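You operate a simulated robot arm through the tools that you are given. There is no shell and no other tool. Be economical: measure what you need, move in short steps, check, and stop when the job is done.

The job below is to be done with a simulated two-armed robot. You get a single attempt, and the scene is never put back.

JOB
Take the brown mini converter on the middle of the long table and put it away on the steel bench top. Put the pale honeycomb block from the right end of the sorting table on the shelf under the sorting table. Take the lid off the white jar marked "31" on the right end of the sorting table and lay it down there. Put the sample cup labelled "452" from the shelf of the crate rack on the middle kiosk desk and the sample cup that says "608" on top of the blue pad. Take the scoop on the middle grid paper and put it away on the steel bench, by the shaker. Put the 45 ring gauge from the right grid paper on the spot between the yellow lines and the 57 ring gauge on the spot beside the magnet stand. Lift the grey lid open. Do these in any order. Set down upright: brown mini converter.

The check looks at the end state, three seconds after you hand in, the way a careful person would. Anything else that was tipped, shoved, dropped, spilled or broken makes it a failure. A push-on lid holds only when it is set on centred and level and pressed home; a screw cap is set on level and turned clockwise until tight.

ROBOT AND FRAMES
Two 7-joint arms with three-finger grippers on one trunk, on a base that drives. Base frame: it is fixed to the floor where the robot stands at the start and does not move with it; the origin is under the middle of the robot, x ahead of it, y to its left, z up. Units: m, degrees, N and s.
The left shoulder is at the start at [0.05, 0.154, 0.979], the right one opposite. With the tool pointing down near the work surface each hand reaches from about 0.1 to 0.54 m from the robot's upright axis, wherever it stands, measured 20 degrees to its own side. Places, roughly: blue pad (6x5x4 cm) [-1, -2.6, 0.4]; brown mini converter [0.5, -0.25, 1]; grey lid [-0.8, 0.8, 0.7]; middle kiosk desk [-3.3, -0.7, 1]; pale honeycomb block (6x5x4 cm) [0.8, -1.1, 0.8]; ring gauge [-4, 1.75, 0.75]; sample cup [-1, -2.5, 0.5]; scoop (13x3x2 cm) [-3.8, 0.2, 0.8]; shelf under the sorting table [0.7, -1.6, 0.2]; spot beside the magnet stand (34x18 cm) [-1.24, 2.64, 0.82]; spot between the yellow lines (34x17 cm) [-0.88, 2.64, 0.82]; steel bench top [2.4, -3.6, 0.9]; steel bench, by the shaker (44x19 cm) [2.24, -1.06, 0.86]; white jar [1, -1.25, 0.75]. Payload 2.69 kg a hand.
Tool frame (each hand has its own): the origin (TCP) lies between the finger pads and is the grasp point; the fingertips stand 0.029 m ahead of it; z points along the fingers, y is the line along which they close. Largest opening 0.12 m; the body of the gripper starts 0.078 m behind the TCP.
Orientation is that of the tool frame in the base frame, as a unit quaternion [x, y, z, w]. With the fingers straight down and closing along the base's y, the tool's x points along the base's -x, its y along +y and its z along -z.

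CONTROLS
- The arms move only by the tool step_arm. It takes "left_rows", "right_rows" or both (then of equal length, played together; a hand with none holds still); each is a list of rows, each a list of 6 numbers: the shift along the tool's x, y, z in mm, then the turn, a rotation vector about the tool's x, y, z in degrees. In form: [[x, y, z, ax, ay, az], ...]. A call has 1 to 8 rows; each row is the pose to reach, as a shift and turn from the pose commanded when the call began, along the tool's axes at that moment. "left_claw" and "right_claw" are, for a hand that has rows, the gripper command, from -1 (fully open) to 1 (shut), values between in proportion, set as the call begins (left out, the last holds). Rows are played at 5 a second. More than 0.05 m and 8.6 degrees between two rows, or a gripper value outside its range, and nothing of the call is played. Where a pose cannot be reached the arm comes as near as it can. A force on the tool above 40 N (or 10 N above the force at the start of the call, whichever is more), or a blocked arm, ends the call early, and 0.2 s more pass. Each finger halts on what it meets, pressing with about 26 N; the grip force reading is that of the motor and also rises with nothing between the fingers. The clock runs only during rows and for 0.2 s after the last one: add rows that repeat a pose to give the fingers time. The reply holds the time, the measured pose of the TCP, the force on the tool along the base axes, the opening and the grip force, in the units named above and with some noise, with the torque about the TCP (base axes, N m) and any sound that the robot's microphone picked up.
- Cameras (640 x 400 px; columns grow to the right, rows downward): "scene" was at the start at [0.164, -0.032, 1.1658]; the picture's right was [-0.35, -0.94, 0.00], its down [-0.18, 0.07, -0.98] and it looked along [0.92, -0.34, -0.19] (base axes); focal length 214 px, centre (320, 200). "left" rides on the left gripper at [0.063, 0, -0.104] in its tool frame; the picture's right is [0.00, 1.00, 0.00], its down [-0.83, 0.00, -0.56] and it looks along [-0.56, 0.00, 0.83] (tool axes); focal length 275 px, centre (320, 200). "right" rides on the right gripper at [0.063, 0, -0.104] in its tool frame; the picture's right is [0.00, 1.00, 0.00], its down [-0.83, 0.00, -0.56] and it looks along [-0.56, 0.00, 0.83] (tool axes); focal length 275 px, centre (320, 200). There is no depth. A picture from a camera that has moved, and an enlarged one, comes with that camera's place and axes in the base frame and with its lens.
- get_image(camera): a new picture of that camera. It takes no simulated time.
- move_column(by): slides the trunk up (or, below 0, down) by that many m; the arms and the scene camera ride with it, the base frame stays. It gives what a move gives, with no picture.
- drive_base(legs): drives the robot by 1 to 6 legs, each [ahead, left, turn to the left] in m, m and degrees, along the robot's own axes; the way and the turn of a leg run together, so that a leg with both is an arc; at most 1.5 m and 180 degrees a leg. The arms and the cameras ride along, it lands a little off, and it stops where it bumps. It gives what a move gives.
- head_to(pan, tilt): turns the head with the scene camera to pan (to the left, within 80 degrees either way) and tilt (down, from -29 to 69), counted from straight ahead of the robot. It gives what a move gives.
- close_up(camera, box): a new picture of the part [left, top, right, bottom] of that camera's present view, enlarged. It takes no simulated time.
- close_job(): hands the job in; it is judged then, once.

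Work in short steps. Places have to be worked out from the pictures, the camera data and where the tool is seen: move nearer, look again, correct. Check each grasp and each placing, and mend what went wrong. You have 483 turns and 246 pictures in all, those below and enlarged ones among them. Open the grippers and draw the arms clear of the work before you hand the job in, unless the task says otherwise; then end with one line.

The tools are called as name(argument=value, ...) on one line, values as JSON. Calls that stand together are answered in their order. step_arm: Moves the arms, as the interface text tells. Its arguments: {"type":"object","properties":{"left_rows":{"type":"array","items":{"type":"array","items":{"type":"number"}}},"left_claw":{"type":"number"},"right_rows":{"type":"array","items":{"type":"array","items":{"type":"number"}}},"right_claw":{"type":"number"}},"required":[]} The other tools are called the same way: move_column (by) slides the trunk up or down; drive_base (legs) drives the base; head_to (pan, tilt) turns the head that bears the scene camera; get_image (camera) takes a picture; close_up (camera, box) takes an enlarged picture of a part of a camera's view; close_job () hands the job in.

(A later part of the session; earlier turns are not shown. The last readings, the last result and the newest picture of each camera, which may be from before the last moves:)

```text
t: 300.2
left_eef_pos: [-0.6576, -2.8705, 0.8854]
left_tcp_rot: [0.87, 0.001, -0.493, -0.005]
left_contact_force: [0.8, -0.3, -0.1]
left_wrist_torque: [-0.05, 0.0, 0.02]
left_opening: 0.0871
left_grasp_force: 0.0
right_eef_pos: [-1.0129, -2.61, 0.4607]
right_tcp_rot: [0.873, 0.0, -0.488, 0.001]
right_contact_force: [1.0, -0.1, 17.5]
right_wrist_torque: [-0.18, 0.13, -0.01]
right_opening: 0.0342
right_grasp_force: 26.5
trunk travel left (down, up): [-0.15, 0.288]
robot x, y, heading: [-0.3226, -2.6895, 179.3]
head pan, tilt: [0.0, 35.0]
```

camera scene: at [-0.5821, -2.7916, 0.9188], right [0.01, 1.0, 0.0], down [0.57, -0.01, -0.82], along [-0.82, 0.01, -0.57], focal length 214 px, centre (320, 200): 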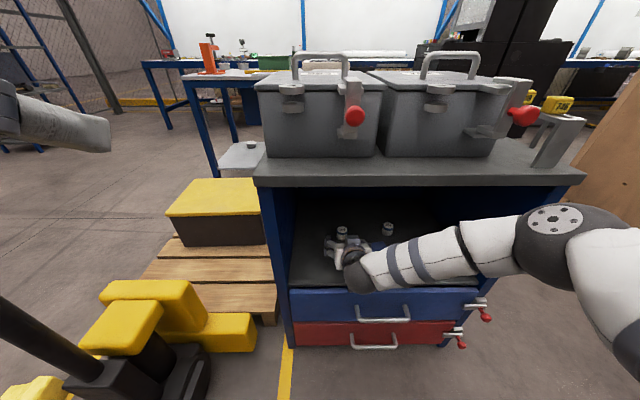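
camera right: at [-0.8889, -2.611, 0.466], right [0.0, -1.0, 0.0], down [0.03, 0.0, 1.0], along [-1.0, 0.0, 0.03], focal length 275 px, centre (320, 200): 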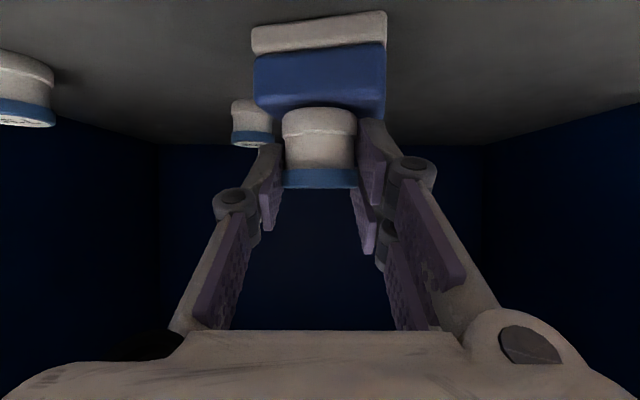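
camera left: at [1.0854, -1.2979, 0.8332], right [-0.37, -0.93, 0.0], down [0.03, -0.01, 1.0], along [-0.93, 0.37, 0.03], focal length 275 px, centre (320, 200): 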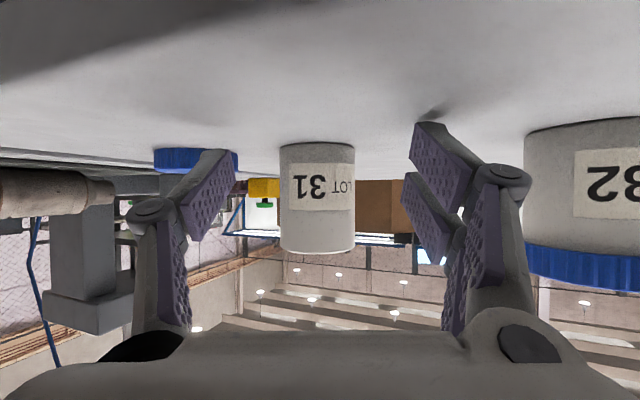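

Contact at 17 N. I ease 1.5 mm up, open slightly, and look.

step_arm(right_rows=[[-1.5, 0, -0.9, 0, 0, 0], [-1.5, 0, -0.9, 0, 0, 0]])

step_arm(right_rows=[[0, 0, 0, 0, 0, 0], [0, 0, 0, 0, 0, 0], [0, 0, 0, 0, 0, 0]], right_claw=0.0)

get_image(camera="right")

```text
t: 300.8
left_eef_pos: [-0.6592, -2.8695, 0.8852]
left_tcp_rot: [0.87, 0.001, -0.493, -0.005]
left_contact_force: [0.5, -0.1, 0.2]
left_wrist_torque: [0.02, 0.04, 0.0]
left_opening: 0.087
left_grasp_force: 0.0
right_eef_pos: [-1.0137, -2.6103, 0.4603]
right_tcp_rot: [0.873, 0.0, -0.488, 0.0]
right_contact_force: [-3.8, 2.6, 17.3]
right_wrist_torque: [-0.16, 0.34, -0.06]
right_opening: 0.0344
right_grasp_force: 26.2
trunk travel left (down, up): [-0.15, 0.288]
robot x, y, heading: [-0.3239, -2.6906, 179.4]
head pan, tilt: [0.0, 35.0]
```

```text
t: 301.6
left_eef_pos: [-0.6603, -2.8686, 0.8852]
left_tcp_rot: [0.871, 0.001, -0.492, -0.004]
left_contact_force: [0.2, -0.2, 0.8]
left_wrist_torque: [0.0, -0.01, 0.0]
left_opening: 0.0871
left_grasp_force: 0.1
right_eef_pos: [-1.0096, -2.612, 0.4589]
right_tcp_rot: [0.875, 0.001, -0.485, 0.001]
right_contact_force: [-1.3, 0.7, 4.4]
right_wrist_torque: [-0.09, 0.11, -0.05]
right_opening: 0.0625
right_grasp_force: 0.0
trunk travel left (down, up): [-0.15, 0.288]
robot x, y, heading: [-0.3273, -2.6894, 179.4]
head pan, tilt: [0.0, 35.0]
```

```text
121 pictures are left
camera right: at [-0.8887, -2.6117, 0.4603], right [0.0, -1.0, 0.0], down [0.03, 0.0, 1.0], along [-1.0, 0.0, 0.03], focal length 275 px, centre (320, 200)
```

right: 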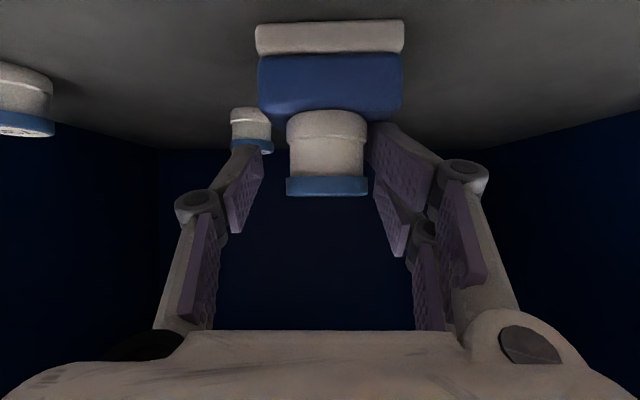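

Cup stands on the pad, centred. I retreat along the tool axis and verify.

step_arm(right_rows=[[0, 0, -15, 0, 0, 0], [0, 0, -45, 0, 0, 0], [0, 0, -80, 0, 0, 0], [0, 0, -80, 0, 0, 0]])

get_image(camera="right")

close_up(camera="scene", box=[280, 170, 480, 290])

```text
t: 302.6
left_eef_pos: [-0.6603, -2.8711, 0.8852]
left_tcp_rot: [0.87, 0.001, -0.493, -0.004]
left_contact_force: [0.6, -0.4, -0.2]
left_wrist_torque: [0.0, 0.01, 0.0]
left_opening: 0.0871
left_grasp_force: 0.1
right_eef_pos: [-0.9434, -2.611, 0.5048]
right_tcp_rot: [0.874, -0.001, -0.486, 0.0]
right_contact_force: [0.1, -0.4, -0.2]
right_wrist_torque: [0.0, -0.04, 0.03]
right_opening: 0.0603
right_grasp_force: 0.0
trunk travel left (down, up): [-0.15, 0.288]
robot x, y, heading: [-0.3261, -2.6894, 179.2]
head pan, tilt: [0.0, 35.0]
```

```text
120 pictures are left
camera right: at [-0.8216, -2.6111, 0.5052], right [0.0, -1.0, 0.0], down [0.03, 0.0, 1.0], along [-1.0, 0.0, 0.03], focal length 275 px, centre (320, 200)
```

right: 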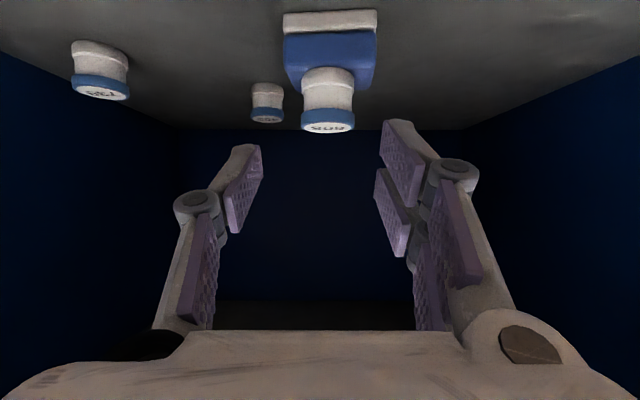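

```text
3.20 times, centred on (380, 230) of scene
camera zoom: at [-0.5484, -2.6886, 0.9188], right [0.01, 1.0, 0.0], down [0.57, -0.01, -0.82], along [-0.82, 0.01, -0.57], focal length 686 px, centre (128, 104)
```

zoom: 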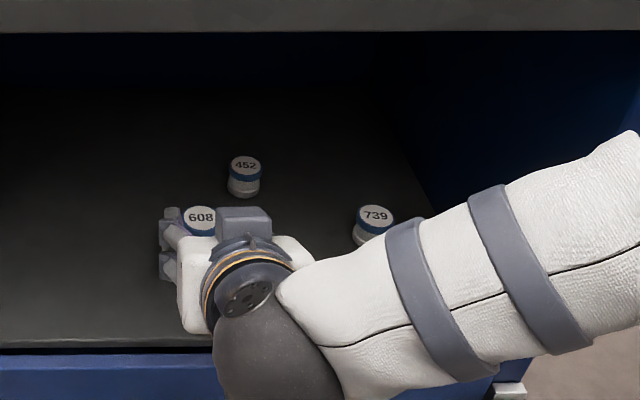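

608 is on the pad. For 452 I use a steeper 45° pitch and 12° yaw so the hand clears the pad: first raise, shift right and reorient.

step_arm(right_rows=[[-14, -15, -9, 0, 0, 0], [-28, -30, -17, -3, 4, -3], [-42, -45, -26, -6, 9, -6], [-42, -60, -26, -8.5, 13, -8.5], [-42, -60, -26, -8.5, 13, -8.5]])

drive_base(legs=[[0, -0.05, 0], [0.1, 0, 0]])

get_image(camera="right")

get_image(camera="scene")

```text
t: 303.8
left_eef_pos: [-0.6605, -2.8693, 0.8842]
left_tcp_rot: [0.87, 0.001, -0.492, -0.005]
left_contact_force: [-0.3, 1.2, -0.3]
left_wrist_torque: [0.0, -0.04, -0.03]
left_opening: 0.0871
left_grasp_force: 0.0
right_eef_pos: [-0.9447, -2.55, 0.5526]
right_tcp_rot: [0.919, 0.1, -0.381, 0.029]
right_contact_force: [-0.6, 0.7, 0.7]
right_wrist_torque: [0.0, 0.05, -0.02]
right_opening: 0.06
right_grasp_force: 0.1
trunk travel left (down, up): [-0.15, 0.288]
robot x, y, heading: [-0.3288, -2.6947, 179.4]
head pan, tilt: [0.0, 35.0]
```

```text
t: 305.7
left_eef_pos: [-0.7569, -2.8178, 0.8843]
left_tcp_rot: [0.87, -0.001, -0.493, -0.005]
left_contact_force: [-0.3, -0.8, -0.8]
left_wrist_torque: [0.04, 0.02, -0.01]
left_opening: 0.087
left_grasp_force: 0.0
right_eef_pos: [-1.0244, -2.5011, 0.5355]
right_tcp_rot: [0.925, 0.11, -0.362, 0.03]
right_contact_force: [-0.7, -0.4, 0.7]
right_wrist_torque: [0.03, 0.01, 0.02]
right_opening: 0.0601
right_grasp_force: 0.0
trunk travel left (down, up): [-0.15, 0.288]
robot x, y, heading: [-0.4214, -2.6448, 179.3]
head pan, tilt: [0.0, 35.0]
stopped in leg 2: the robot was blocked; the commanded pose is now the measured one
```

```text
118 pictures are left
camera right: at [-0.9105, -2.4758, 0.5694], right [0.23, -0.97, -0.03], down [-0.22, -0.08, 0.97], along [-0.95, -0.22, -0.24], focal length 275 px, centre (320, 200)
```

right: 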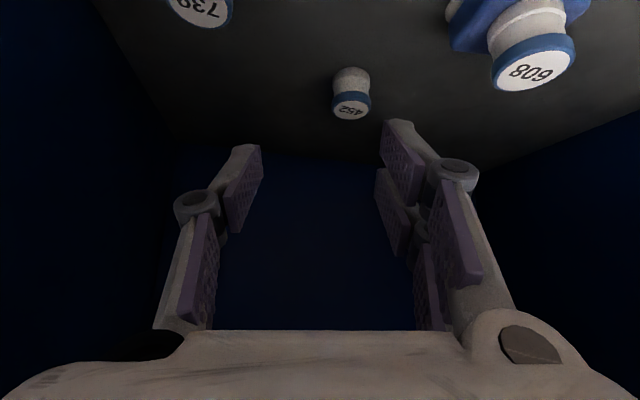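

```text
117 pictures are left
camera scene: at [-0.6446, -2.6366, 0.919], right [0.01, 1.0, 0.0], down [0.57, -0.01, -0.82], along [-0.82, 0.01, -0.57], focal length 214 px, centre (320, 200)
```

scene: 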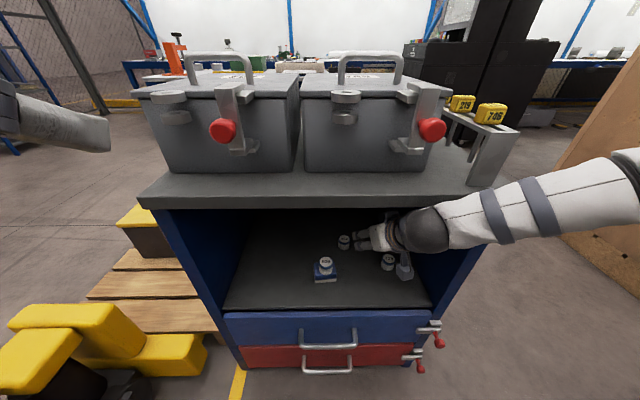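

The right forearm meets the niche's right wall for this cup. I back out and will use the left hand for 452 instead.

drive_base(legs=[[-0.3, 0, 0]])

get_image(camera="scene")

```text
t: 307.8
left_eef_pos: [-0.4534, -2.8216, 0.8833]
left_tcp_rot: [0.87, -0.001, -0.493, -0.005]
left_contact_force: [0.5, 0.4, 0.3]
left_wrist_torque: [-0.01, -0.03, 0.0]
left_opening: 0.0871
left_grasp_force: 0.1
right_eef_pos: [-0.72, -2.5056, 0.5364]
right_tcp_rot: [0.925, 0.109, -0.362, 0.03]
right_contact_force: [0.0, 0.8, -0.8]
right_wrist_torque: [0.0, 0.01, 0.01]
right_opening: 0.0601
right_grasp_force: 0.0
trunk travel left (down, up): [-0.15, 0.288]
robot x, y, heading: [-0.1155, -2.6433, 179.0]
head pan, tilt: [0.0, 35.0]
```

```text
116 pictures are left
camera scene: at [-0.34, -2.6412, 0.9188], right [0.02, 1.0, 0.0], down [0.57, -0.01, -0.82], along [-0.82, 0.01, -0.57], focal length 214 px, centre (320, 200)
```

scene: 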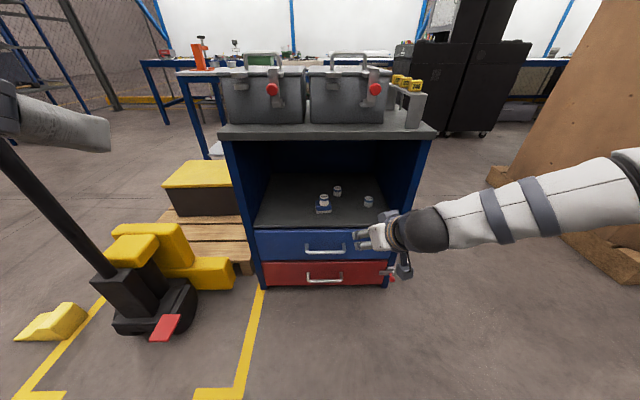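

Rack unharmed. I stow the right hand up and back while lowering the left hand with a 45° pitch.

step_arm(right_rows=[[-7, -8, -44, 0, 5, 0], [-14, -16, -88, 0, 10, 0], [-21, -24, -132, 0, 15, 0], [-28, -32, -176, 0, 20, 0], [-35, -40, -220, 0, 25, 0], [-42, -48, -265, 0, 30, 0], [-49, -56, -309, 0, 35, 0], [-56, -64, -353, 0, 40, 0]], left_rows=[[25, 0, 40, 0, 1.5, 0], [51, 0, 80, 0, 3, 0], [76, 0, 120, 0, 5, 0], [102, 0, 160, 0, 7, 0], [127, 0, 200, 0, 9, 0], [153, 0, 240, 0, 11, 0], [178, 0, 280, 0, 13, 0], [204, 0, 320, 0, 13, 0]], left_claw=0)

get_image(camera="scene")

```text
t: 309.6
left_eef_pos: [-0.623, -2.8173, 0.5426]
left_tcp_rot: [0.921, -0.002, -0.391, -0.006]
left_contact_force: [0.5, 0.5, 0.3]
left_wrist_torque: [0.0, 0.02, -0.04]
left_opening: 0.0597
left_grasp_force: 0.1
left hand out of reach, approached as far as the arm can: row 1, 2, 3, 4, 5, 6
right_eef_pos: [-0.5391, -2.4041, 0.8342]
right_tcp_rot: [0.993, 0.114, -0.024, -0.007]
right_contact_force: [-0.1, 0.5, -0.8]
right_wrist_torque: [-0.07, 0.01, -0.01]
right_opening: 0.0601
right_grasp_force: 0.0
trunk travel left (down, up): [-0.15, 0.288]
robot x, y, heading: [-0.118, -2.6464, 179.0]
head pan, tilt: [0.0, 35.0]
```

```text
115 pictures are left
camera scene: at [-0.3401, -2.6412, 0.9188], right [0.02, 1.0, 0.0], down [0.57, -0.01, -0.82], along [-0.82, 0.01, -0.57], focal length 214 px, centre (320, 200)
```

scene: 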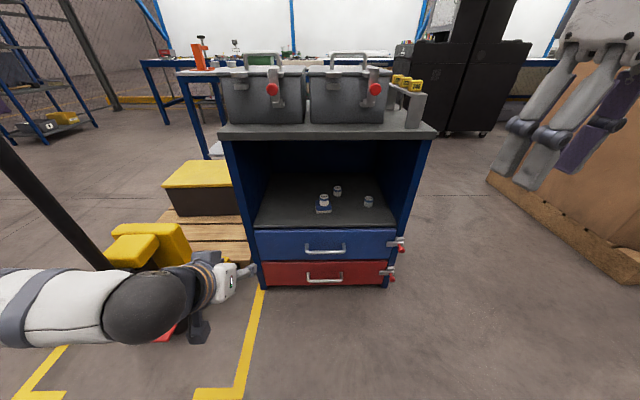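

I bring the left hand 90 mm inward, then strafe right 0.17 m and drive forward 0.25 m.

step_arm(left_rows=[[0, -45, 0, 0, 0, 0], [0, -90, 0, 0, 0, 0], [0, -90, 0, 0, 0, 0]])

drive_base(legs=[[0, -0.17, 0.8], [0.25, 0, 0]])

get_image(camera="left")

get_image(camera="scene")

```text
t: 310.4
left_eef_pos: [-0.6202, -2.729, 0.5476]
left_tcp_rot: [0.92, -0.001, -0.391, -0.005]
left_contact_force: [-0.1, -1.0, 0.3]
left_wrist_torque: [-0.03, 0.0, 0.0]
left_opening: 0.06
left_grasp_force: 0.0
right_eef_pos: [-0.5389, -2.4043, 0.8344]
right_tcp_rot: [0.993, 0.112, -0.025, -0.008]
right_contact_force: [0.8, -0.5, 0.4]
right_wrist_torque: [-0.03, 0.0, -0.01]
right_opening: 0.06
right_grasp_force: 0.1
trunk travel left (down, up): [-0.15, 0.288]
robot x, y, heading: [-0.118, -2.6448, 178.8]
head pan, tilt: [0.0, 35.0]
```

```text
t: 313.8
left_eef_pos: [-0.8701, -2.5663, 0.5468]
left_tcp_rot: [0.92, 0.006, -0.391, -0.002]
left_contact_force: [-0.6, 0.9, 0.1]
left_wrist_torque: [0.01, 0.01, -0.02]
left_opening: 0.0599
left_grasp_force: 0.0
right_eef_pos: [-0.7944, -2.2415, 0.8331]
right_tcp_rot: [0.992, 0.122, -0.025, -0.008]
right_contact_force: [-0.1, -0.4, -0.1]
right_wrist_torque: [-0.01, 0.01, -0.02]
right_opening: 0.06
right_grasp_force: 0.1
trunk travel left (down, up): [-0.15, 0.288]
robot x, y, heading: [-0.3657, -2.4724, -179.8]
head pan, tilt: [0.0, 35.0]
```

```text
114 pictures are left
camera left: at [-0.7505, -2.5672, 0.5748], right [0.01, -1.0, -0.01], down [-0.18, -0.01, 0.98], along [-0.98, 0.0, -0.18], focal length 275 px, centre (320, 200)
```

left: 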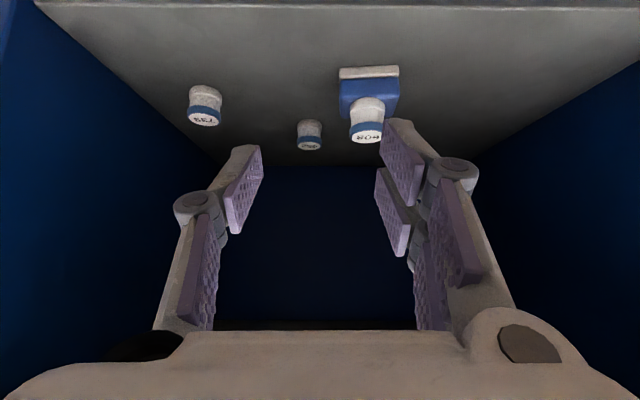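

```text
113 pictures are left
camera scene: at [-0.5908, -2.4744, 0.9188], right [0.0, 1.0, 0.0], down [0.57, 0.0, -0.82], along [-0.82, 0.0, -0.57], focal length 214 px, centre (320, 200)
```

scene: 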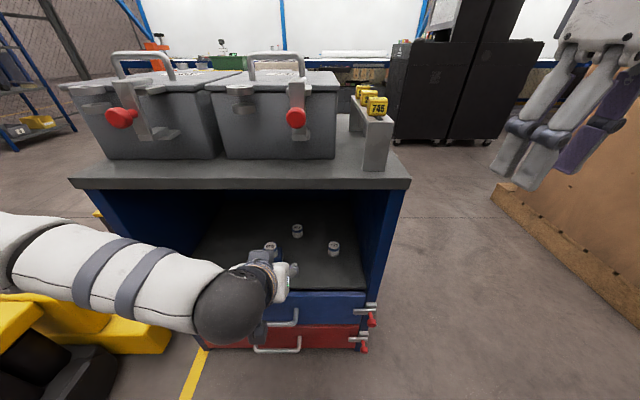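

452 refined ≈[-1.125,-2.552]. I move the left hand in high first (past the 608 cup), then look.

step_arm(left_rows=[[-26, -5, 37, 0, 0, 0], [-53, -10, 74, 0, 0, 0], [-80, -15, 111, 0, 0, 0], [-106, -18, 148, 0, 0, 0], [-106, -18, 148, 0, 0, 0]])

get_image(camera="left")

get_image(camera="scene")

```text
t: 314.9
left_eef_pos: [-1.0491, -2.5509, 0.5198]
left_tcp_rot: [0.921, 0.007, -0.39, -0.001]
left_contact_force: [0.3, 0.0, -0.4]
left_wrist_torque: [0.02, 0.02, -0.01]
left_opening: 0.0597
left_grasp_force: 0.0
right_eef_pos: [-0.7947, -2.2408, 0.8348]
right_tcp_rot: [0.992, 0.122, -0.025, -0.008]
right_contact_force: [-0.5, 0.2, -0.8]
right_wrist_torque: [0.01, 0.01, -0.02]
right_opening: 0.0601
right_grasp_force: 0.1
trunk travel left (down, up): [-0.15, 0.288]
robot x, y, heading: [-0.3687, -2.4728, -180.0]
head pan, tilt: [0.0, 35.0]
```

```text
112 pictures are left
camera left: at [-0.9307, -2.5515, 0.5472], right [0.01, -1.0, -0.01], down [-0.18, -0.01, 0.98], along [-0.98, 0.0, -0.18], focal length 275 px, centre (320, 200)
```

left: 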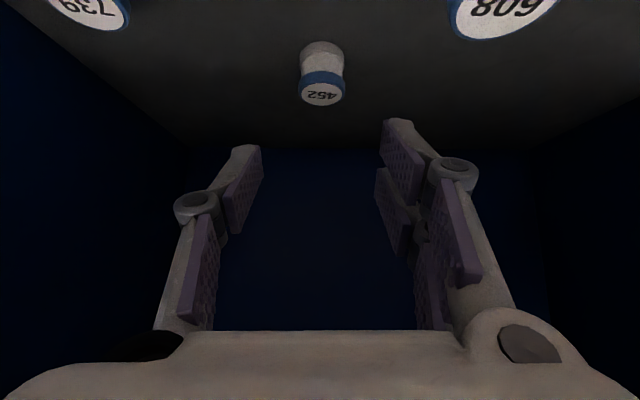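

```text
111 pictures are left
camera scene: at [-0.5907, -2.4744, 0.9188], right [0.0, 1.0, 0.0], down [0.57, 0.0, -0.82], along [-0.82, 0.0, -0.57], focal length 214 px, centre (320, 200)
```

scene: 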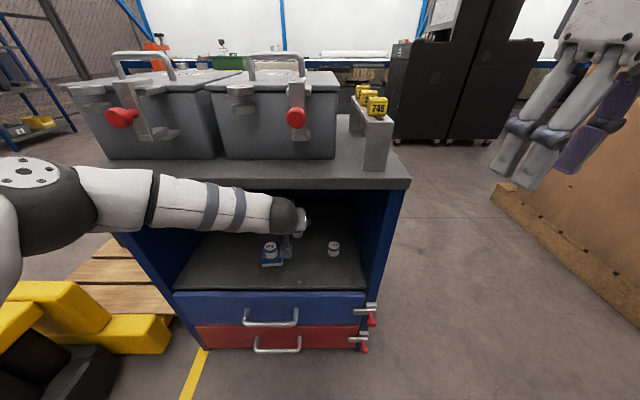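

Centred on 452. I descend to it (tool z 108 mm, x 21 mm).

step_arm(left_rows=[[5, 0, 27, 0, 0, 0], [10, 0, 54, 0, 0, 0], [16, 0, 81, 0, 0, 0], [21, 0, 104, 0, 0, 0], [21, 0, 104, 0, 0, 0]])

get_image(camera="left")

```text
t: 316.1
left_eef_pos: [-1.1089, -2.5507, 0.433]
left_tcp_rot: [0.92, 0.006, -0.391, -0.002]
left_contact_force: [-0.2, 0.4, -0.6]
left_wrist_torque: [0.02, -0.02, 0.0]
left_opening: 0.0601
left_grasp_force: 0.0
right_eef_pos: [-0.7937, -2.2416, 0.8328]
right_tcp_rot: [0.992, 0.122, -0.025, -0.009]
right_contact_force: [0.2, -0.6, -0.3]
right_wrist_torque: [0.04, 0.03, 0.0]
right_opening: 0.0601
right_grasp_force: 0.0
trunk travel left (down, up): [-0.15, 0.288]
robot x, y, heading: [-0.3674, -2.4768, -180.0]
head pan, tilt: [0.0, 35.0]
```

```text
110 pictures are left
camera left: at [-0.9906, -2.5501, 0.4602], right [0.0, -1.0, -0.01], down [-0.18, -0.01, 0.98], along [-0.98, 0.0, -0.18], focal length 275 px, centre (320, 200)
```

left: 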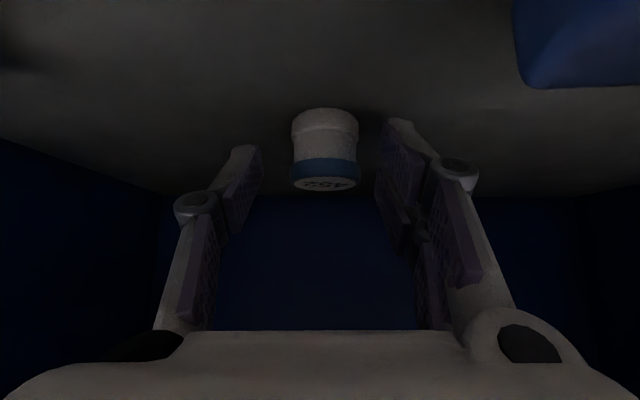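

The cup axis is ~25 mm ahead of the TCP; I go 17 mm forward and 2 mm down, then close.

step_arm(left_rows=[[-5, 0, 7, 0, 0, 0], [-10.4, 0, 13.6, 0, 0, 0], [-10.4, 0, 13.6, 0, 0, 0]])

step_arm(left_rows=[[0, 0, 0, 0, 0, 0], [0, 0, 0, 0, 0, 0], [0, 0, 0, 0, 0, 0]], left_claw=1)

get_image(camera="left")

```text
t: 316.9
left_eef_pos: [-1.118, -2.5509, 0.4304]
left_tcp_rot: [0.92, 0.005, -0.391, -0.003]
left_contact_force: [1.1, 0.0, -0.7]
left_wrist_torque: [0.04, 0.0, -0.02]
left_opening: 0.0599
left_grasp_force: 0.1
left hand out of reach, approached as far as the arm can: row 2, 3
right_eef_pos: [-0.7942, -2.2397, 0.834]
right_tcp_rot: [0.992, 0.121, -0.024, -0.009]
right_contact_force: [-0.2, -0.8, -0.7]
right_wrist_torque: [0.01, -0.01, -0.02]
right_opening: 0.0598
right_grasp_force: 0.0
trunk travel left (down, up): [-0.15, 0.288]
robot x, y, heading: [-0.3638, -2.4759, -179.9]
head pan, tilt: [0.0, 35.0]
```

```text
t: 317.8
left_eef_pos: [-1.1166, -2.5505, 0.431]
left_tcp_rot: [0.92, 0.006, -0.391, -0.003]
left_contact_force: [0.5, 0.7, -0.8]
left_wrist_torque: [-0.02, 0.0, 0.01]
left_opening: 0.0348
left_grasp_force: 25.6
right_eef_pos: [-0.7945, -2.2404, 0.8341]
right_tcp_rot: [0.992, 0.122, -0.025, -0.009]
right_contact_force: [0.2, 0.0, -0.3]
right_wrist_torque: [0.01, 0.01, 0.03]
right_opening: 0.0602
right_grasp_force: 0.1
trunk travel left (down, up): [-0.15, 0.288]
robot x, y, heading: [-0.3676, -2.4747, -179.8]
head pan, tilt: [0.0, 35.0]
```

```text
109 pictures are left
camera left: at [-0.9995, -2.5506, 0.4589], right [0.01, -1.0, -0.01], down [-0.18, -0.01, 0.98], along [-0.98, 0.0, -0.18], focal length 275 px, centre (320, 200)
```

left: 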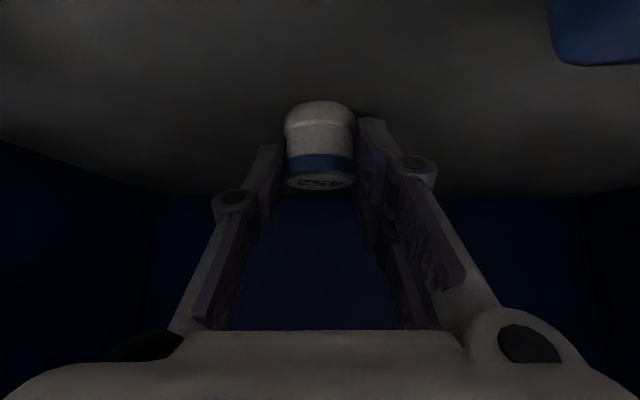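

452 is gripped (35 mm). I lift and draw back out of the niche.

step_arm(left_rows=[[-14, 0, -14, 0, 0, 0], [-29, 0, -28, 0, 0, 0], [-30, 0, -65, 0, 0, 0], [-10, 0, -105, 0, 0, 0], [15, 0, -140, 0, 0, 0], [15, 0, -140, 0, 0, 0]])

get_image(camera="left")

get_image(camera="scene")

```text
t: 319.1
left_eef_pos: [-1.0068, -2.5467, 0.5206]
left_tcp_rot: [0.921, 0.006, -0.39, -0.002]
left_contact_force: [-0.6, -0.5, 0.3]
left_wrist_torque: [-0.01, -0.01, 0.03]
left_opening: 0.0347
left_grasp_force: 26.5
right_eef_pos: [-0.7948, -2.242, 0.8337]
right_tcp_rot: [0.992, 0.122, -0.024, -0.008]
right_contact_force: [0.5, 0.2, 0.5]
right_wrist_torque: [0.04, 0.02, -0.05]
right_opening: 0.06
right_grasp_force: 0.0
trunk travel left (down, up): [-0.15, 0.288]
robot x, y, heading: [-0.3695, -2.475, -180.0]
head pan, tilt: [0.0, 35.0]
```

```text
108 pictures are left
camera left: at [-0.8881, -2.5467, 0.5469], right [0.01, -1.0, -0.01], down [-0.18, -0.01, 0.98], along [-0.98, 0.0, -0.18], focal length 275 px, centre (320, 200)
```

left: 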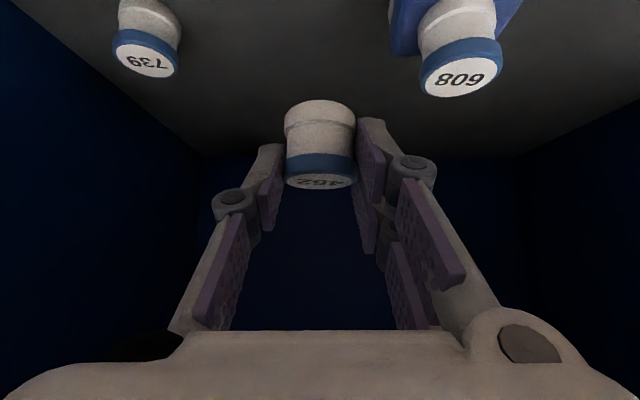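

```text
107 pictures are left
camera scene: at [-0.5908, -2.4744, 0.9188], right [0.0, 1.0, 0.0], down [0.57, 0.0, -0.82], along [-0.82, 0.0, -0.57], focal length 214 px, centre (320, 200)
```

scene: 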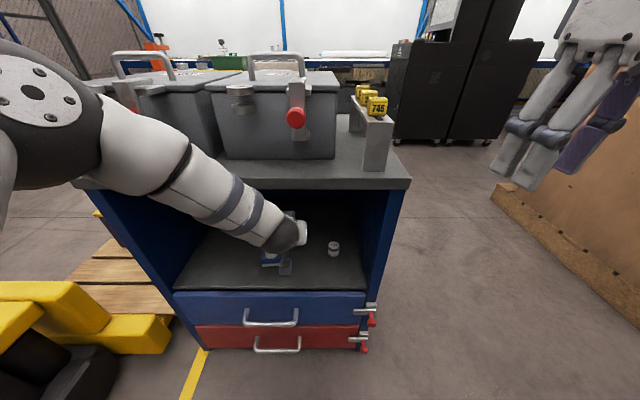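

452 is out and 608 still sits on the pad. I back off 0.3 m and check the rack.

drive_base(legs=[[-0.3, 0, 0]])

close_up(camera="scene", box=[200, 120, 400, 260])

```text
t: 321.2
left_eef_pos: [-0.7076, -2.5493, 0.5192]
left_tcp_rot: [0.92, 0.009, -0.391, -0.001]
left_contact_force: [-0.5, -1.1, -0.6]
left_wrist_torque: [-0.01, 0.0, 0.02]
left_opening: 0.0345
left_grasp_force: 25.8
right_eef_pos: [-0.4957, -2.2417, 0.834]
right_tcp_rot: [0.992, 0.124, -0.024, -0.009]
right_contact_force: [-0.4, -1.0, -0.3]
right_wrist_torque: [0.03, -0.03, -0.01]
right_opening: 0.06
right_grasp_force: 0.1
trunk travel left (down, up): [-0.15, 0.288]
robot x, y, heading: [-0.0622, -2.4752, -179.7]
head pan, tilt: [0.0, 35.0]
```

```text
2.86 times, centred on (300, 190) of scene
camera zoom: at [-0.2909, -2.4745, 0.9188], right [-0.01, 1.0, 0.0], down [0.57, 0.0, -0.82], along [-0.82, 0.0, -0.57], focal length 613 px, centre (377, 229)
```

zoom: 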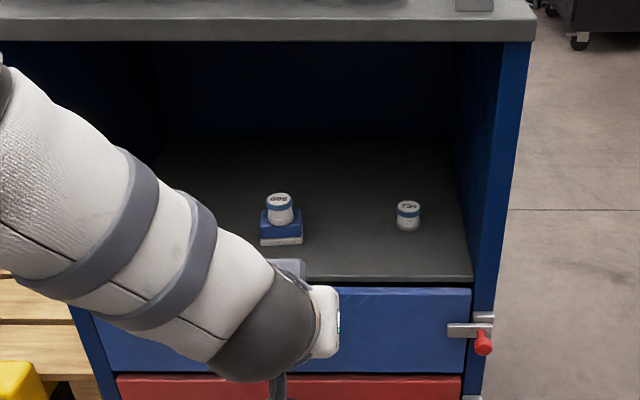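

Good. Now raise the trunk and the left hand, keeping the cup upright, and look toward the kiosk area.

move_column(by=0.2)

step_arm(left_rows=[[-32, 0, -31, 0, 0, 0], [-64, 0, -62, 0, 0, 0], [-96, 0, -93, 0, 0, 0], [-128, 0, -124, 0, 0, 0], [-160, 0, -155, 0, 0, 0], [-192, 0, -186, 0, 0, 0], [-224, 20, -217, 0, 0, 0], [-224, 40, -217, 0, 0, 0]])

head_to(pan=-20, tilt=12)

get_image(camera="scene")

```text
t: 323.4
left_eef_pos: [-0.7069, -2.549, 0.7184]
left_tcp_rot: [0.921, 0.008, -0.389, -0.001]
left_contact_force: [-0.4, -0.4, -0.8]
left_wrist_torque: [-0.01, 0.03, 0.02]
left_opening: 0.0348
left_grasp_force: 26.0
right_eef_pos: [-0.4962, -2.2417, 1.0327]
right_tcp_rot: [0.992, 0.125, -0.024, -0.008]
right_contact_force: [0.4, 0.2, -0.5]
right_wrist_torque: [-0.01, 0.01, 0.01]
right_opening: 0.0598
right_grasp_force: 0.0
trunk travel left (down, up): [-0.35, 0.088]
robot x, y, heading: [-0.07, -2.4744, -179.7]
head pan, tilt: [0.0, 35.0]
```

```text
t: 325.2
left_eef_pos: [-0.7057, -2.5917, 1.0314]
left_tcp_rot: [0.92, 0.008, -0.391, -0.001]
left_contact_force: [1.1, 0.3, -0.7]
left_wrist_torque: [0.02, -0.02, 0.02]
left_opening: 0.0346
left_grasp_force: 25.9
right_eef_pos: [-0.4959, -2.2421, 1.0339]
right_tcp_rot: [0.992, 0.125, -0.025, -0.008]
right_contact_force: [0.1, 0.0, 0.2]
right_wrist_torque: [-0.03, 0.0, 0.0]
right_opening: 0.0598
right_grasp_force: 0.0
trunk travel left (down, up): [-0.35, 0.088]
robot x, y, heading: [-0.0699, -2.4702, -179.7]
head pan, tilt: [0.0, 35.0]
```

```text
t: 326.0
left_eef_pos: [-0.7058, -2.592, 1.0324]
left_tcp_rot: [0.92, 0.008, -0.391, -0.001]
left_contact_force: [-0.6, 0.3, -1.3]
left_wrist_torque: [-0.03, 0.0, 0.01]
left_opening: 0.0345
left_grasp_force: 25.3
right_eef_pos: [-0.4952, -2.2437, 1.0336]
right_tcp_rot: [0.992, 0.124, -0.025, -0.009]
right_contact_force: [0.5, 0.2, 0.1]
right_wrist_torque: [0.0, -0.01, 0.0]
right_opening: 0.06
right_grasp_force: 0.0
trunk travel left (down, up): [-0.35, 0.088]
robot x, y, heading: [-0.0683, -2.4779, -179.7]
head pan, tilt: [-20.0, 12.0]
```

```text
105 pictures are left
camera scene: at [-0.2323, -2.4423, 1.1643], right [0.34, 0.94, 0.0], down [0.2, -0.07, -0.98], along [-0.92, 0.33, -0.21], focal length 214 px, centre (320, 200)
```

scene: 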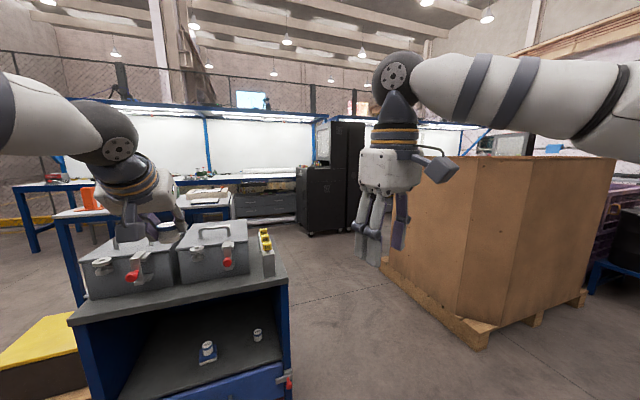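

The kiosk group is past the cardboard box. I go through the gap between rack and box (y≈-1.74).

drive_base(legs=[[0, -0.73, 0], [1.5, 0, 0], [0.2, 0, 0]])

head_to(pan=-25, tilt=15)

get_image(camera="scene")

```text
t: 340.3
left_eef_pos: [-2.407, -1.851, 1.0309]
left_tcp_rot: [0.921, 0.001, -0.391, -0.005]
left_contact_force: [-0.6, -0.5, 0.0]
left_wrist_torque: [0.0, 0.0, 0.02]
left_opening: 0.0348
left_grasp_force: 25.4
right_eef_pos: [-2.1913, -1.505, 1.0335]
right_tcp_rot: [0.993, 0.117, -0.024, -0.009]
right_contact_force: [0.0, 0.4, 0.1]
right_wrist_torque: [-0.02, -0.02, -0.06]
right_opening: 0.0601
right_grasp_force: 0.1
trunk travel left (down, up): [-0.35, 0.088]
robot x, y, heading: [-1.7661, -1.744, 179.5]
head pan, tilt: [-20.0, 12.0]
```

```text
t: 340.9
left_eef_pos: [-2.4068, -1.852, 1.031]
left_tcp_rot: [0.92, 0.002, -0.391, -0.004]
left_contact_force: [-1.1, 0.2, 0.1]
left_wrist_torque: [0.02, -0.01, 0.01]
left_opening: 0.0347
left_grasp_force: 26.0
right_eef_pos: [-2.191, -1.5047, 1.0343]
right_tcp_rot: [0.993, 0.117, -0.024, -0.009]
right_contact_force: [0.0, 0.8, 0.5]
right_wrist_torque: [0.03, 0.01, 0.04]
right_opening: 0.06
right_grasp_force: 0.1
trunk travel left (down, up): [-0.35, 0.088]
robot x, y, heading: [-1.7687, -1.7422, 179.6]
head pan, tilt: [-25.0, 15.0]
```

```text
104 pictures are left
camera scene: at [-1.9278, -1.7008, 1.1595], right [0.43, 0.9, 0.0], down [0.23, -0.11, -0.97], along [-0.87, 0.42, -0.26], focal length 214 px, centre (320, 200)
```

scene: 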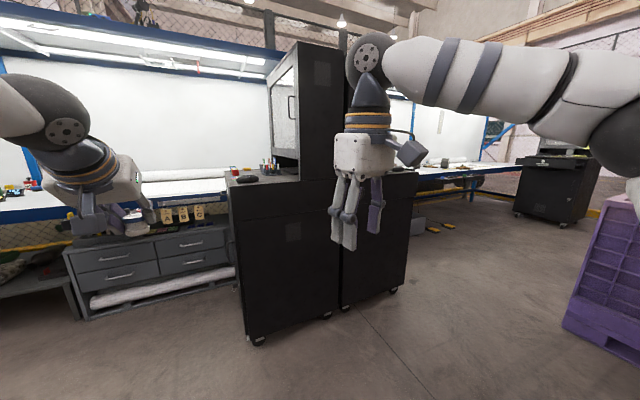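

Kiosks stand in a row; the middle one spans y≈-0.97…-0.52, x≈-3.0…-3.55. I turn north and move to view its desk from the north-east.

drive_base(legs=[[0, 0, -90], [0, 0.6, 0], [0.9, 0, 0]])

head_to(pan=50, tilt=15)

get_image(camera="scene")

head_to(pan=0, tilt=20)

get_image(camera="scene")

```text
t: 344.9
left_eef_pos: [-1.9164, -1.1096, 1.0313]
left_tcp_rot: [0.672, -0.631, -0.284, -0.263]
left_contact_force: [-4.2, -8.5, 3.0]
left_wrist_torque: [-0.05, 0.01, -0.13]
left_opening: 0.0346
left_grasp_force: 25.7
right_eef_pos: [-1.5483, -1.3085, 1.0341]
right_tcp_rot: [0.799, -0.601, -0.013, -0.023]
right_contact_force: [0.2, 0.1, -0.8]
right_wrist_torque: [-0.03, -0.02, 0.01]
right_opening: 0.0604
right_grasp_force: 0.1
trunk travel left (down, up): [-0.35, 0.088]
robot x, y, heading: [-1.7662, -1.7458, 92.2]
head pan, tilt: [-25.0, 15.0]
stopped in leg 1: the force on the tool passed its limit at 47 N (the readings are from after the stop); the commanded pose is now the measured one
```

```text
t: 346.4
left_eef_pos: [-1.9161, -1.1097, 1.0319]
left_tcp_rot: [0.672, -0.63, -0.285, -0.264]
left_contact_force: [-8.8, -10.6, 1.8]
left_wrist_torque: [-0.09, 0.03, -0.04]
left_opening: 0.0346
left_grasp_force: 25.7
right_eef_pos: [-1.5483, -1.3082, 1.0344]
right_tcp_rot: [0.799, -0.6, -0.013, -0.024]
right_contact_force: [-0.1, 0.5, -0.2]
right_wrist_torque: [0.01, 0.03, -0.01]
right_opening: 0.0602
right_grasp_force: 0.0
trunk travel left (down, up): [-0.35, 0.088]
robot x, y, heading: [-1.7661, -1.74, 92.0]
head pan, tilt: [50.0, 15.0]
```

```text
103 pictures are left
camera scene: at [-1.8445, -1.6091, 1.1596], right [0.61, 0.79, 0.0], down [0.21, -0.16, -0.97], along [-0.76, 0.59, -0.26], focal length 214 px, centre (320, 200)
```

scene: 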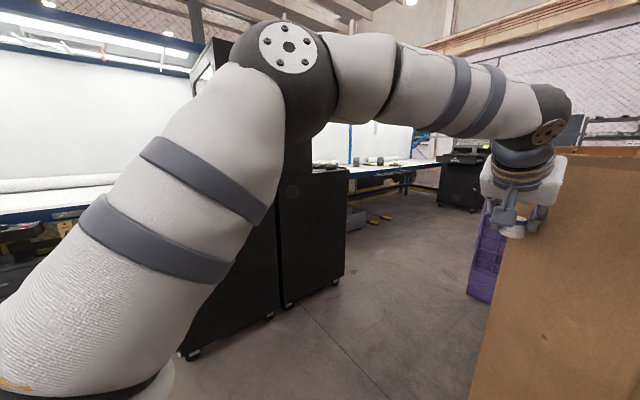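

```text
t: 347.6
left_eef_pos: [-1.9157, -1.1087, 1.0311]
left_tcp_rot: [0.672, -0.631, -0.283, -0.264]
left_contact_force: [-10.7, -9.9, 1.1]
left_wrist_torque: [-0.1, 0.06, -0.02]
left_opening: 0.0348
left_grasp_force: 26.2
right_eef_pos: [-1.5487, -1.3082, 1.0346]
right_tcp_rot: [0.798, -0.602, -0.013, -0.024]
right_contact_force: [-0.9, 0.5, 0.5]
right_wrist_torque: [0.01, 0.02, -0.03]
right_opening: 0.0599
right_grasp_force: 0.1
trunk travel left (down, up): [-0.35, 0.088]
robot x, y, heading: [-1.7689, -1.7432, 92.0]
head pan, tilt: [0.0, 20.0]
```

```text
102 pictures are left
camera scene: at [-1.7745, -1.5733, 1.1515], right [1.0, 0.04, 0.0], down [0.01, -0.34, -0.94], along [-0.04, 0.94, -0.34], focal length 214 px, centre (320, 200)
```

scene: 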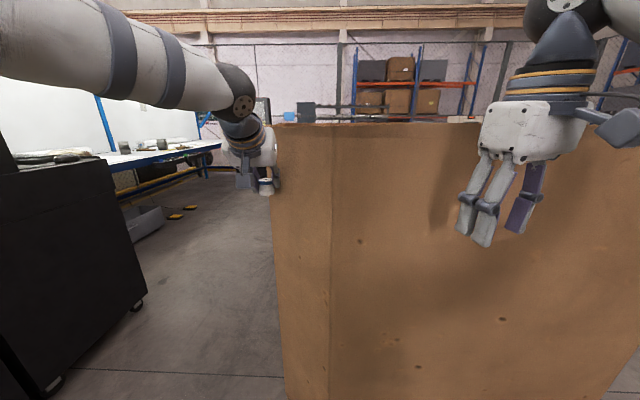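

The left hand brushed the cardboard box corner while turning. I immediately strafe left away from it and check the cup.

drive_base(legs=[[0, 0.35, 0]])

get_image(camera="left")

get_image(camera="scene")

```text
t: 350.8
left_eef_pos: [-2.2653, -1.1228, 1.0306]
left_tcp_rot: [0.672, -0.631, -0.284, -0.264]
left_contact_force: [0.0, -0.9, -0.7]
left_wrist_torque: [-0.01, -0.02, 0.0]
left_opening: 0.0346
left_grasp_force: 26.1
right_eef_pos: [-1.9, -1.321, 1.0336]
right_tcp_rot: [0.799, -0.601, -0.012, -0.022]
right_contact_force: [0.3, -0.3, 0.9]
right_wrist_torque: [0.01, -0.04, -0.02]
right_opening: 0.0601
right_grasp_force: 0.1
trunk travel left (down, up): [-0.35, 0.088]
robot x, y, heading: [-2.1157, -1.7541, 92.6]
head pan, tilt: [0.0, 20.0]
```

```text
101 pictures are left
camera left: at [-2.2584, -1.2409, 1.059], right [-1.0, -0.06, 0.01], down [0.0, 0.19, 0.98], along [-0.06, 0.98, -0.19], focal length 275 px, centre (320, 200)
```

left: 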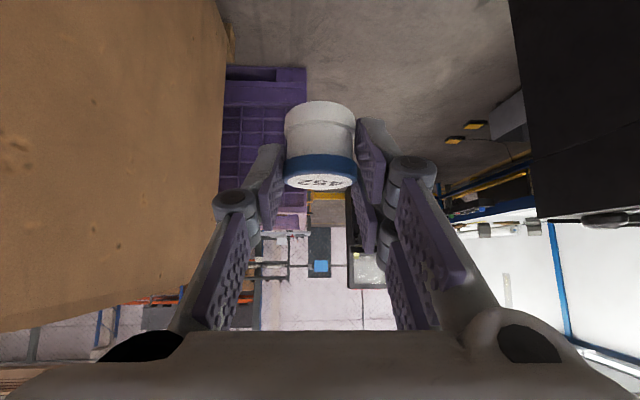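

```text
100 pictures are left
camera scene: at [-2.1237, -1.5852, 1.1513], right [1.0, 0.04, 0.0], down [0.01, -0.34, -0.94], along [-0.04, 0.94, -0.34], focal length 214 px, centre (320, 200)
```

scene: 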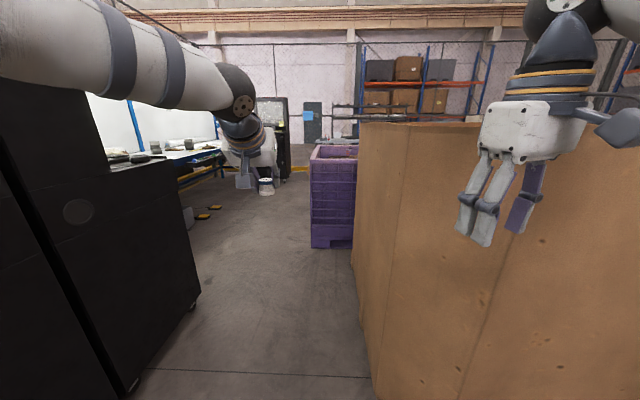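

The cup is fine. I straighten, move to x≈-2.5 in the middle of the lane, and go north 0.7 m.

drive_base(legs=[[0, 0.37, -2.6], [0.7, 0, 0]])

get_image(camera="scene")

```text
t: 357.6
left_eef_pos: [-2.5952, -0.4282, 1.0296]
left_tcp_rot: [0.655, -0.65, -0.276, -0.271]
left_contact_force: [0.5, 0.6, -0.6]
left_wrist_torque: [-0.01, 0.01, -0.01]
left_opening: 0.0346
left_grasp_force: 26.0
right_eef_pos: [-2.239, -0.6471, 1.033]
right_tcp_rot: [0.782, -0.623, -0.012, -0.023]
right_contact_force: [1.4, 0.5, -0.2]
right_wrist_torque: [-0.03, -0.01, 0.0]
right_opening: 0.0603
right_grasp_force: 0.0
trunk travel left (down, up): [-0.35, 0.088]
robot x, y, heading: [-2.4798, -1.0713, 89.2]
head pan, tilt: [0.0, 20.0]
```

```text
99 pictures are left
camera scene: at [-2.4781, -0.8983, 1.1513], right [1.0, -0.02, 0.0], down [-0.01, -0.34, -0.94], along [0.02, 0.94, -0.34], focal length 214 px, centre (320, 200)
```

scene: 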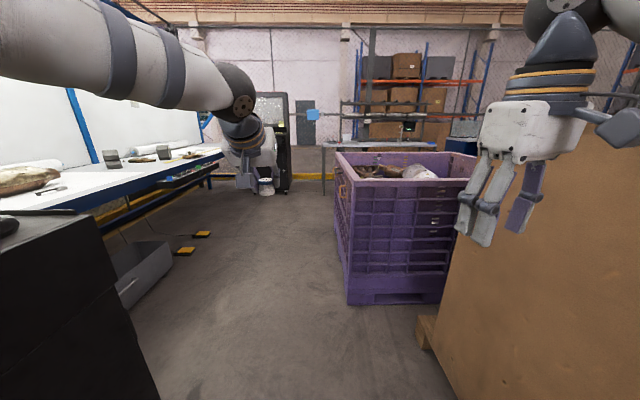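

drive_base(legs=[[0.72, 0, 0]])

head_to(pan=75, tilt=30)

get_image(camera="scene")

```text
t: 361.6
left_eef_pos: [-2.5783, 0.2972, 1.0296]
left_tcp_rot: [0.653, -0.65, -0.277, -0.272]
left_contact_force: [-0.2, 0.3, 0.1]
left_wrist_torque: [0.0, 0.0, 0.03]
left_opening: 0.0347
left_grasp_force: 25.9
right_eef_pos: [-2.2253, 0.0778, 1.0334]
right_tcp_rot: [0.781, -0.625, -0.012, -0.023]
right_contact_force: [-0.1, 0.6, -0.7]
right_wrist_torque: [0.02, -0.01, 0.0]
right_opening: 0.0603
right_grasp_force: 0.1
trunk travel left (down, up): [-0.35, 0.088]
robot x, y, heading: [-2.462, -0.3478, 88.8]
head pan, tilt: [0.0, 20.0]
```

```text
t: 363.1
left_eef_pos: [-2.579, 0.2954, 1.0299]
left_tcp_rot: [0.654, -0.65, -0.276, -0.271]
left_contact_force: [-0.2, 0.2, -0.4]
left_wrist_torque: [-0.01, 0.0, 0.02]
left_opening: 0.0347
left_grasp_force: 25.6
right_eef_pos: [-2.223, 0.0774, 1.0333]
right_tcp_rot: [0.78, -0.625, -0.011, -0.023]
right_contact_force: [0.9, 0.1, 0.1]
right_wrist_torque: [-0.02, -0.01, 0.0]
right_opening: 0.06
right_grasp_force: 0.0
trunk travel left (down, up): [-0.35, 0.088]
robot x, y, heading: [-2.4641, -0.3455, 88.9]
head pan, tilt: [75.0, 30.0]
```

```text
98 pictures are left
camera scene: at [-2.5526, -0.242, 1.1353], right [0.28, 0.96, 0.0], down [0.48, -0.14, -0.87], along [-0.83, 0.24, -0.5], focal length 214 px, centre (320, 200)
```

scene: 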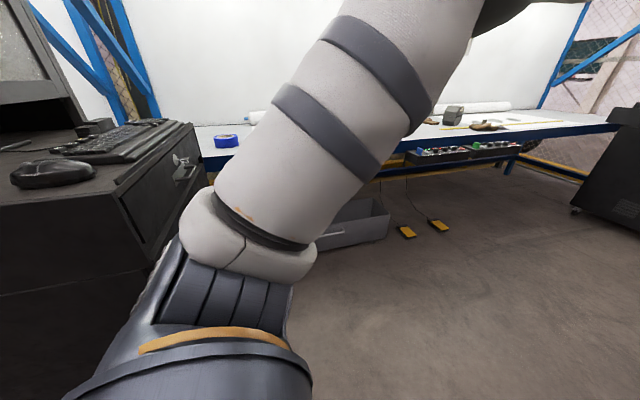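

The middle kiosk's desk faces north (keyboard and mouse near the front). I move into the open area north of it and turn to face south.

drive_base(legs=[[0.25, 0, 0], [0, 0.48, 0], [0.38, 0, 0]])

head_to(pan=65, tilt=25)

get_image(camera="scene")

```text
t: 370.7
left_eef_pos: [-3.0586, 0.93, 1.0298]
left_tcp_rot: [0.658, -0.647, -0.277, -0.269]
left_contact_force: [-0.6, 0.0, -0.4]
left_wrist_torque: [0.02, -0.02, -0.03]
left_opening: 0.0342
left_grasp_force: 25.9
right_eef_pos: [-2.7007, 0.7144, 1.0334]
right_tcp_rot: [0.785, -0.619, -0.012, -0.023]
right_contact_force: [-0.2, 0.2, -0.3]
right_wrist_torque: [-0.02, 0.01, 0.02]
right_opening: 0.0601
right_grasp_force: 0.1
trunk travel left (down, up): [-0.35, 0.088]
robot x, y, heading: [-2.9424, 0.2876, 89.7]
head pan, tilt: [75.0, 30.0]
```

```text
t: 371.4
left_eef_pos: [-3.0594, 0.9305, 1.0302]
left_tcp_rot: [0.657, -0.646, -0.278, -0.27]
left_contact_force: [0.0, 0.5, 0.0]
left_wrist_torque: [0.03, 0.02, -0.01]
left_opening: 0.0348
left_grasp_force: 26.3
right_eef_pos: [-2.7011, 0.7146, 1.0347]
right_tcp_rot: [0.785, -0.619, -0.012, -0.023]
right_contact_force: [0.6, -1.2, -0.3]
right_wrist_torque: [-0.04, 0.0, 0.01]
right_opening: 0.0598
right_grasp_force: 0.1
trunk travel left (down, up): [-0.35, 0.088]
robot x, y, heading: [-2.9418, 0.2936, 89.9]
head pan, tilt: [65.0, 25.0]
```

```text
97 pictures are left
camera scene: at [-3.0208, 0.4067, 1.1432], right [0.43, 0.9, 0.0], down [0.38, -0.18, -0.91], along [-0.82, 0.39, -0.42], focal length 214 px, centre (320, 200)
```

scene: 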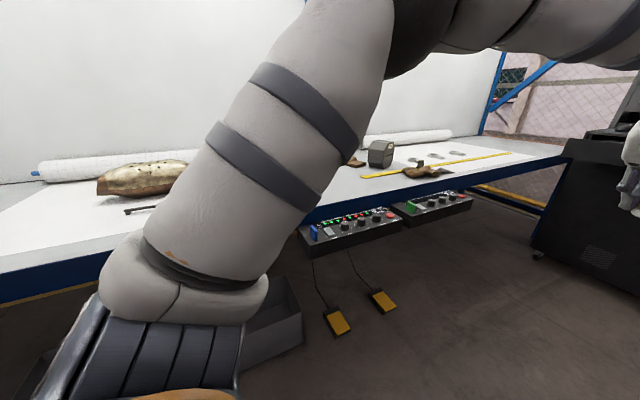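

Bench items are low and behind the sweep. I turn left 180° to face the middle kiosk.

drive_base(legs=[[0, 0, 90], [0, 0, 90]])

head_to(pan=0, tilt=30)

get_image(camera="scene")

```text
t: 379.5
left_eef_pos: [-2.8103, -0.3495, 1.0312]
left_tcp_rot: [0.642, 0.662, -0.268, 0.279]
left_contact_force: [0.1, -0.1, -0.5]
left_wrist_torque: [-0.03, -0.02, 0.0]
left_opening: 0.0347
left_grasp_force: 25.6
right_eef_pos: [-3.1693, -0.1379, 1.0347]
right_tcp_rot: [0.614, 0.789, -0.023, 0.012]
right_contact_force: [-0.6, 0.1, -0.6]
right_wrist_torque: [-0.02, 0.01, 0.0]
right_opening: 0.06
right_grasp_force: 0.0
trunk travel left (down, up): [-0.35, 0.088]
robot x, y, heading: [-2.9376, 0.2885, -89.6]
head pan, tilt: [65.0, 25.0]
```

```text
t: 380.8
left_eef_pos: [-2.8097, -0.3491, 1.0312]
left_tcp_rot: [0.641, 0.662, -0.269, 0.28]
left_contact_force: [-0.5, 0.3, -0.5]
left_wrist_torque: [-0.01, 0.0, 0.01]
left_opening: 0.0345
left_grasp_force: 25.6
right_eef_pos: [-3.1712, -0.1389, 1.0343]
right_tcp_rot: [0.614, 0.789, -0.022, 0.012]
right_contact_force: [-0.4, 0.0, 0.1]
right_wrist_torque: [-0.02, 0.0, 0.0]
right_opening: 0.0598
right_grasp_force: 0.1
trunk travel left (down, up): [-0.35, 0.088]
robot x, y, heading: [-2.9331, 0.2901, -89.7]
head pan, tilt: [0.0, 30.0]
```

```text
96 pictures are left
camera scene: at [-2.9371, 0.1229, 1.1353], right [-1.0, -0.01, 0.0], down [0.0, 0.5, -0.87], along [0.01, -0.87, -0.5], focal length 214 px, centre (320, 200)
```

scene: 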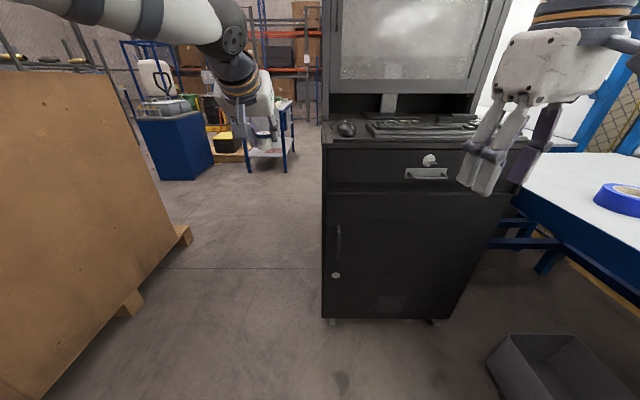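

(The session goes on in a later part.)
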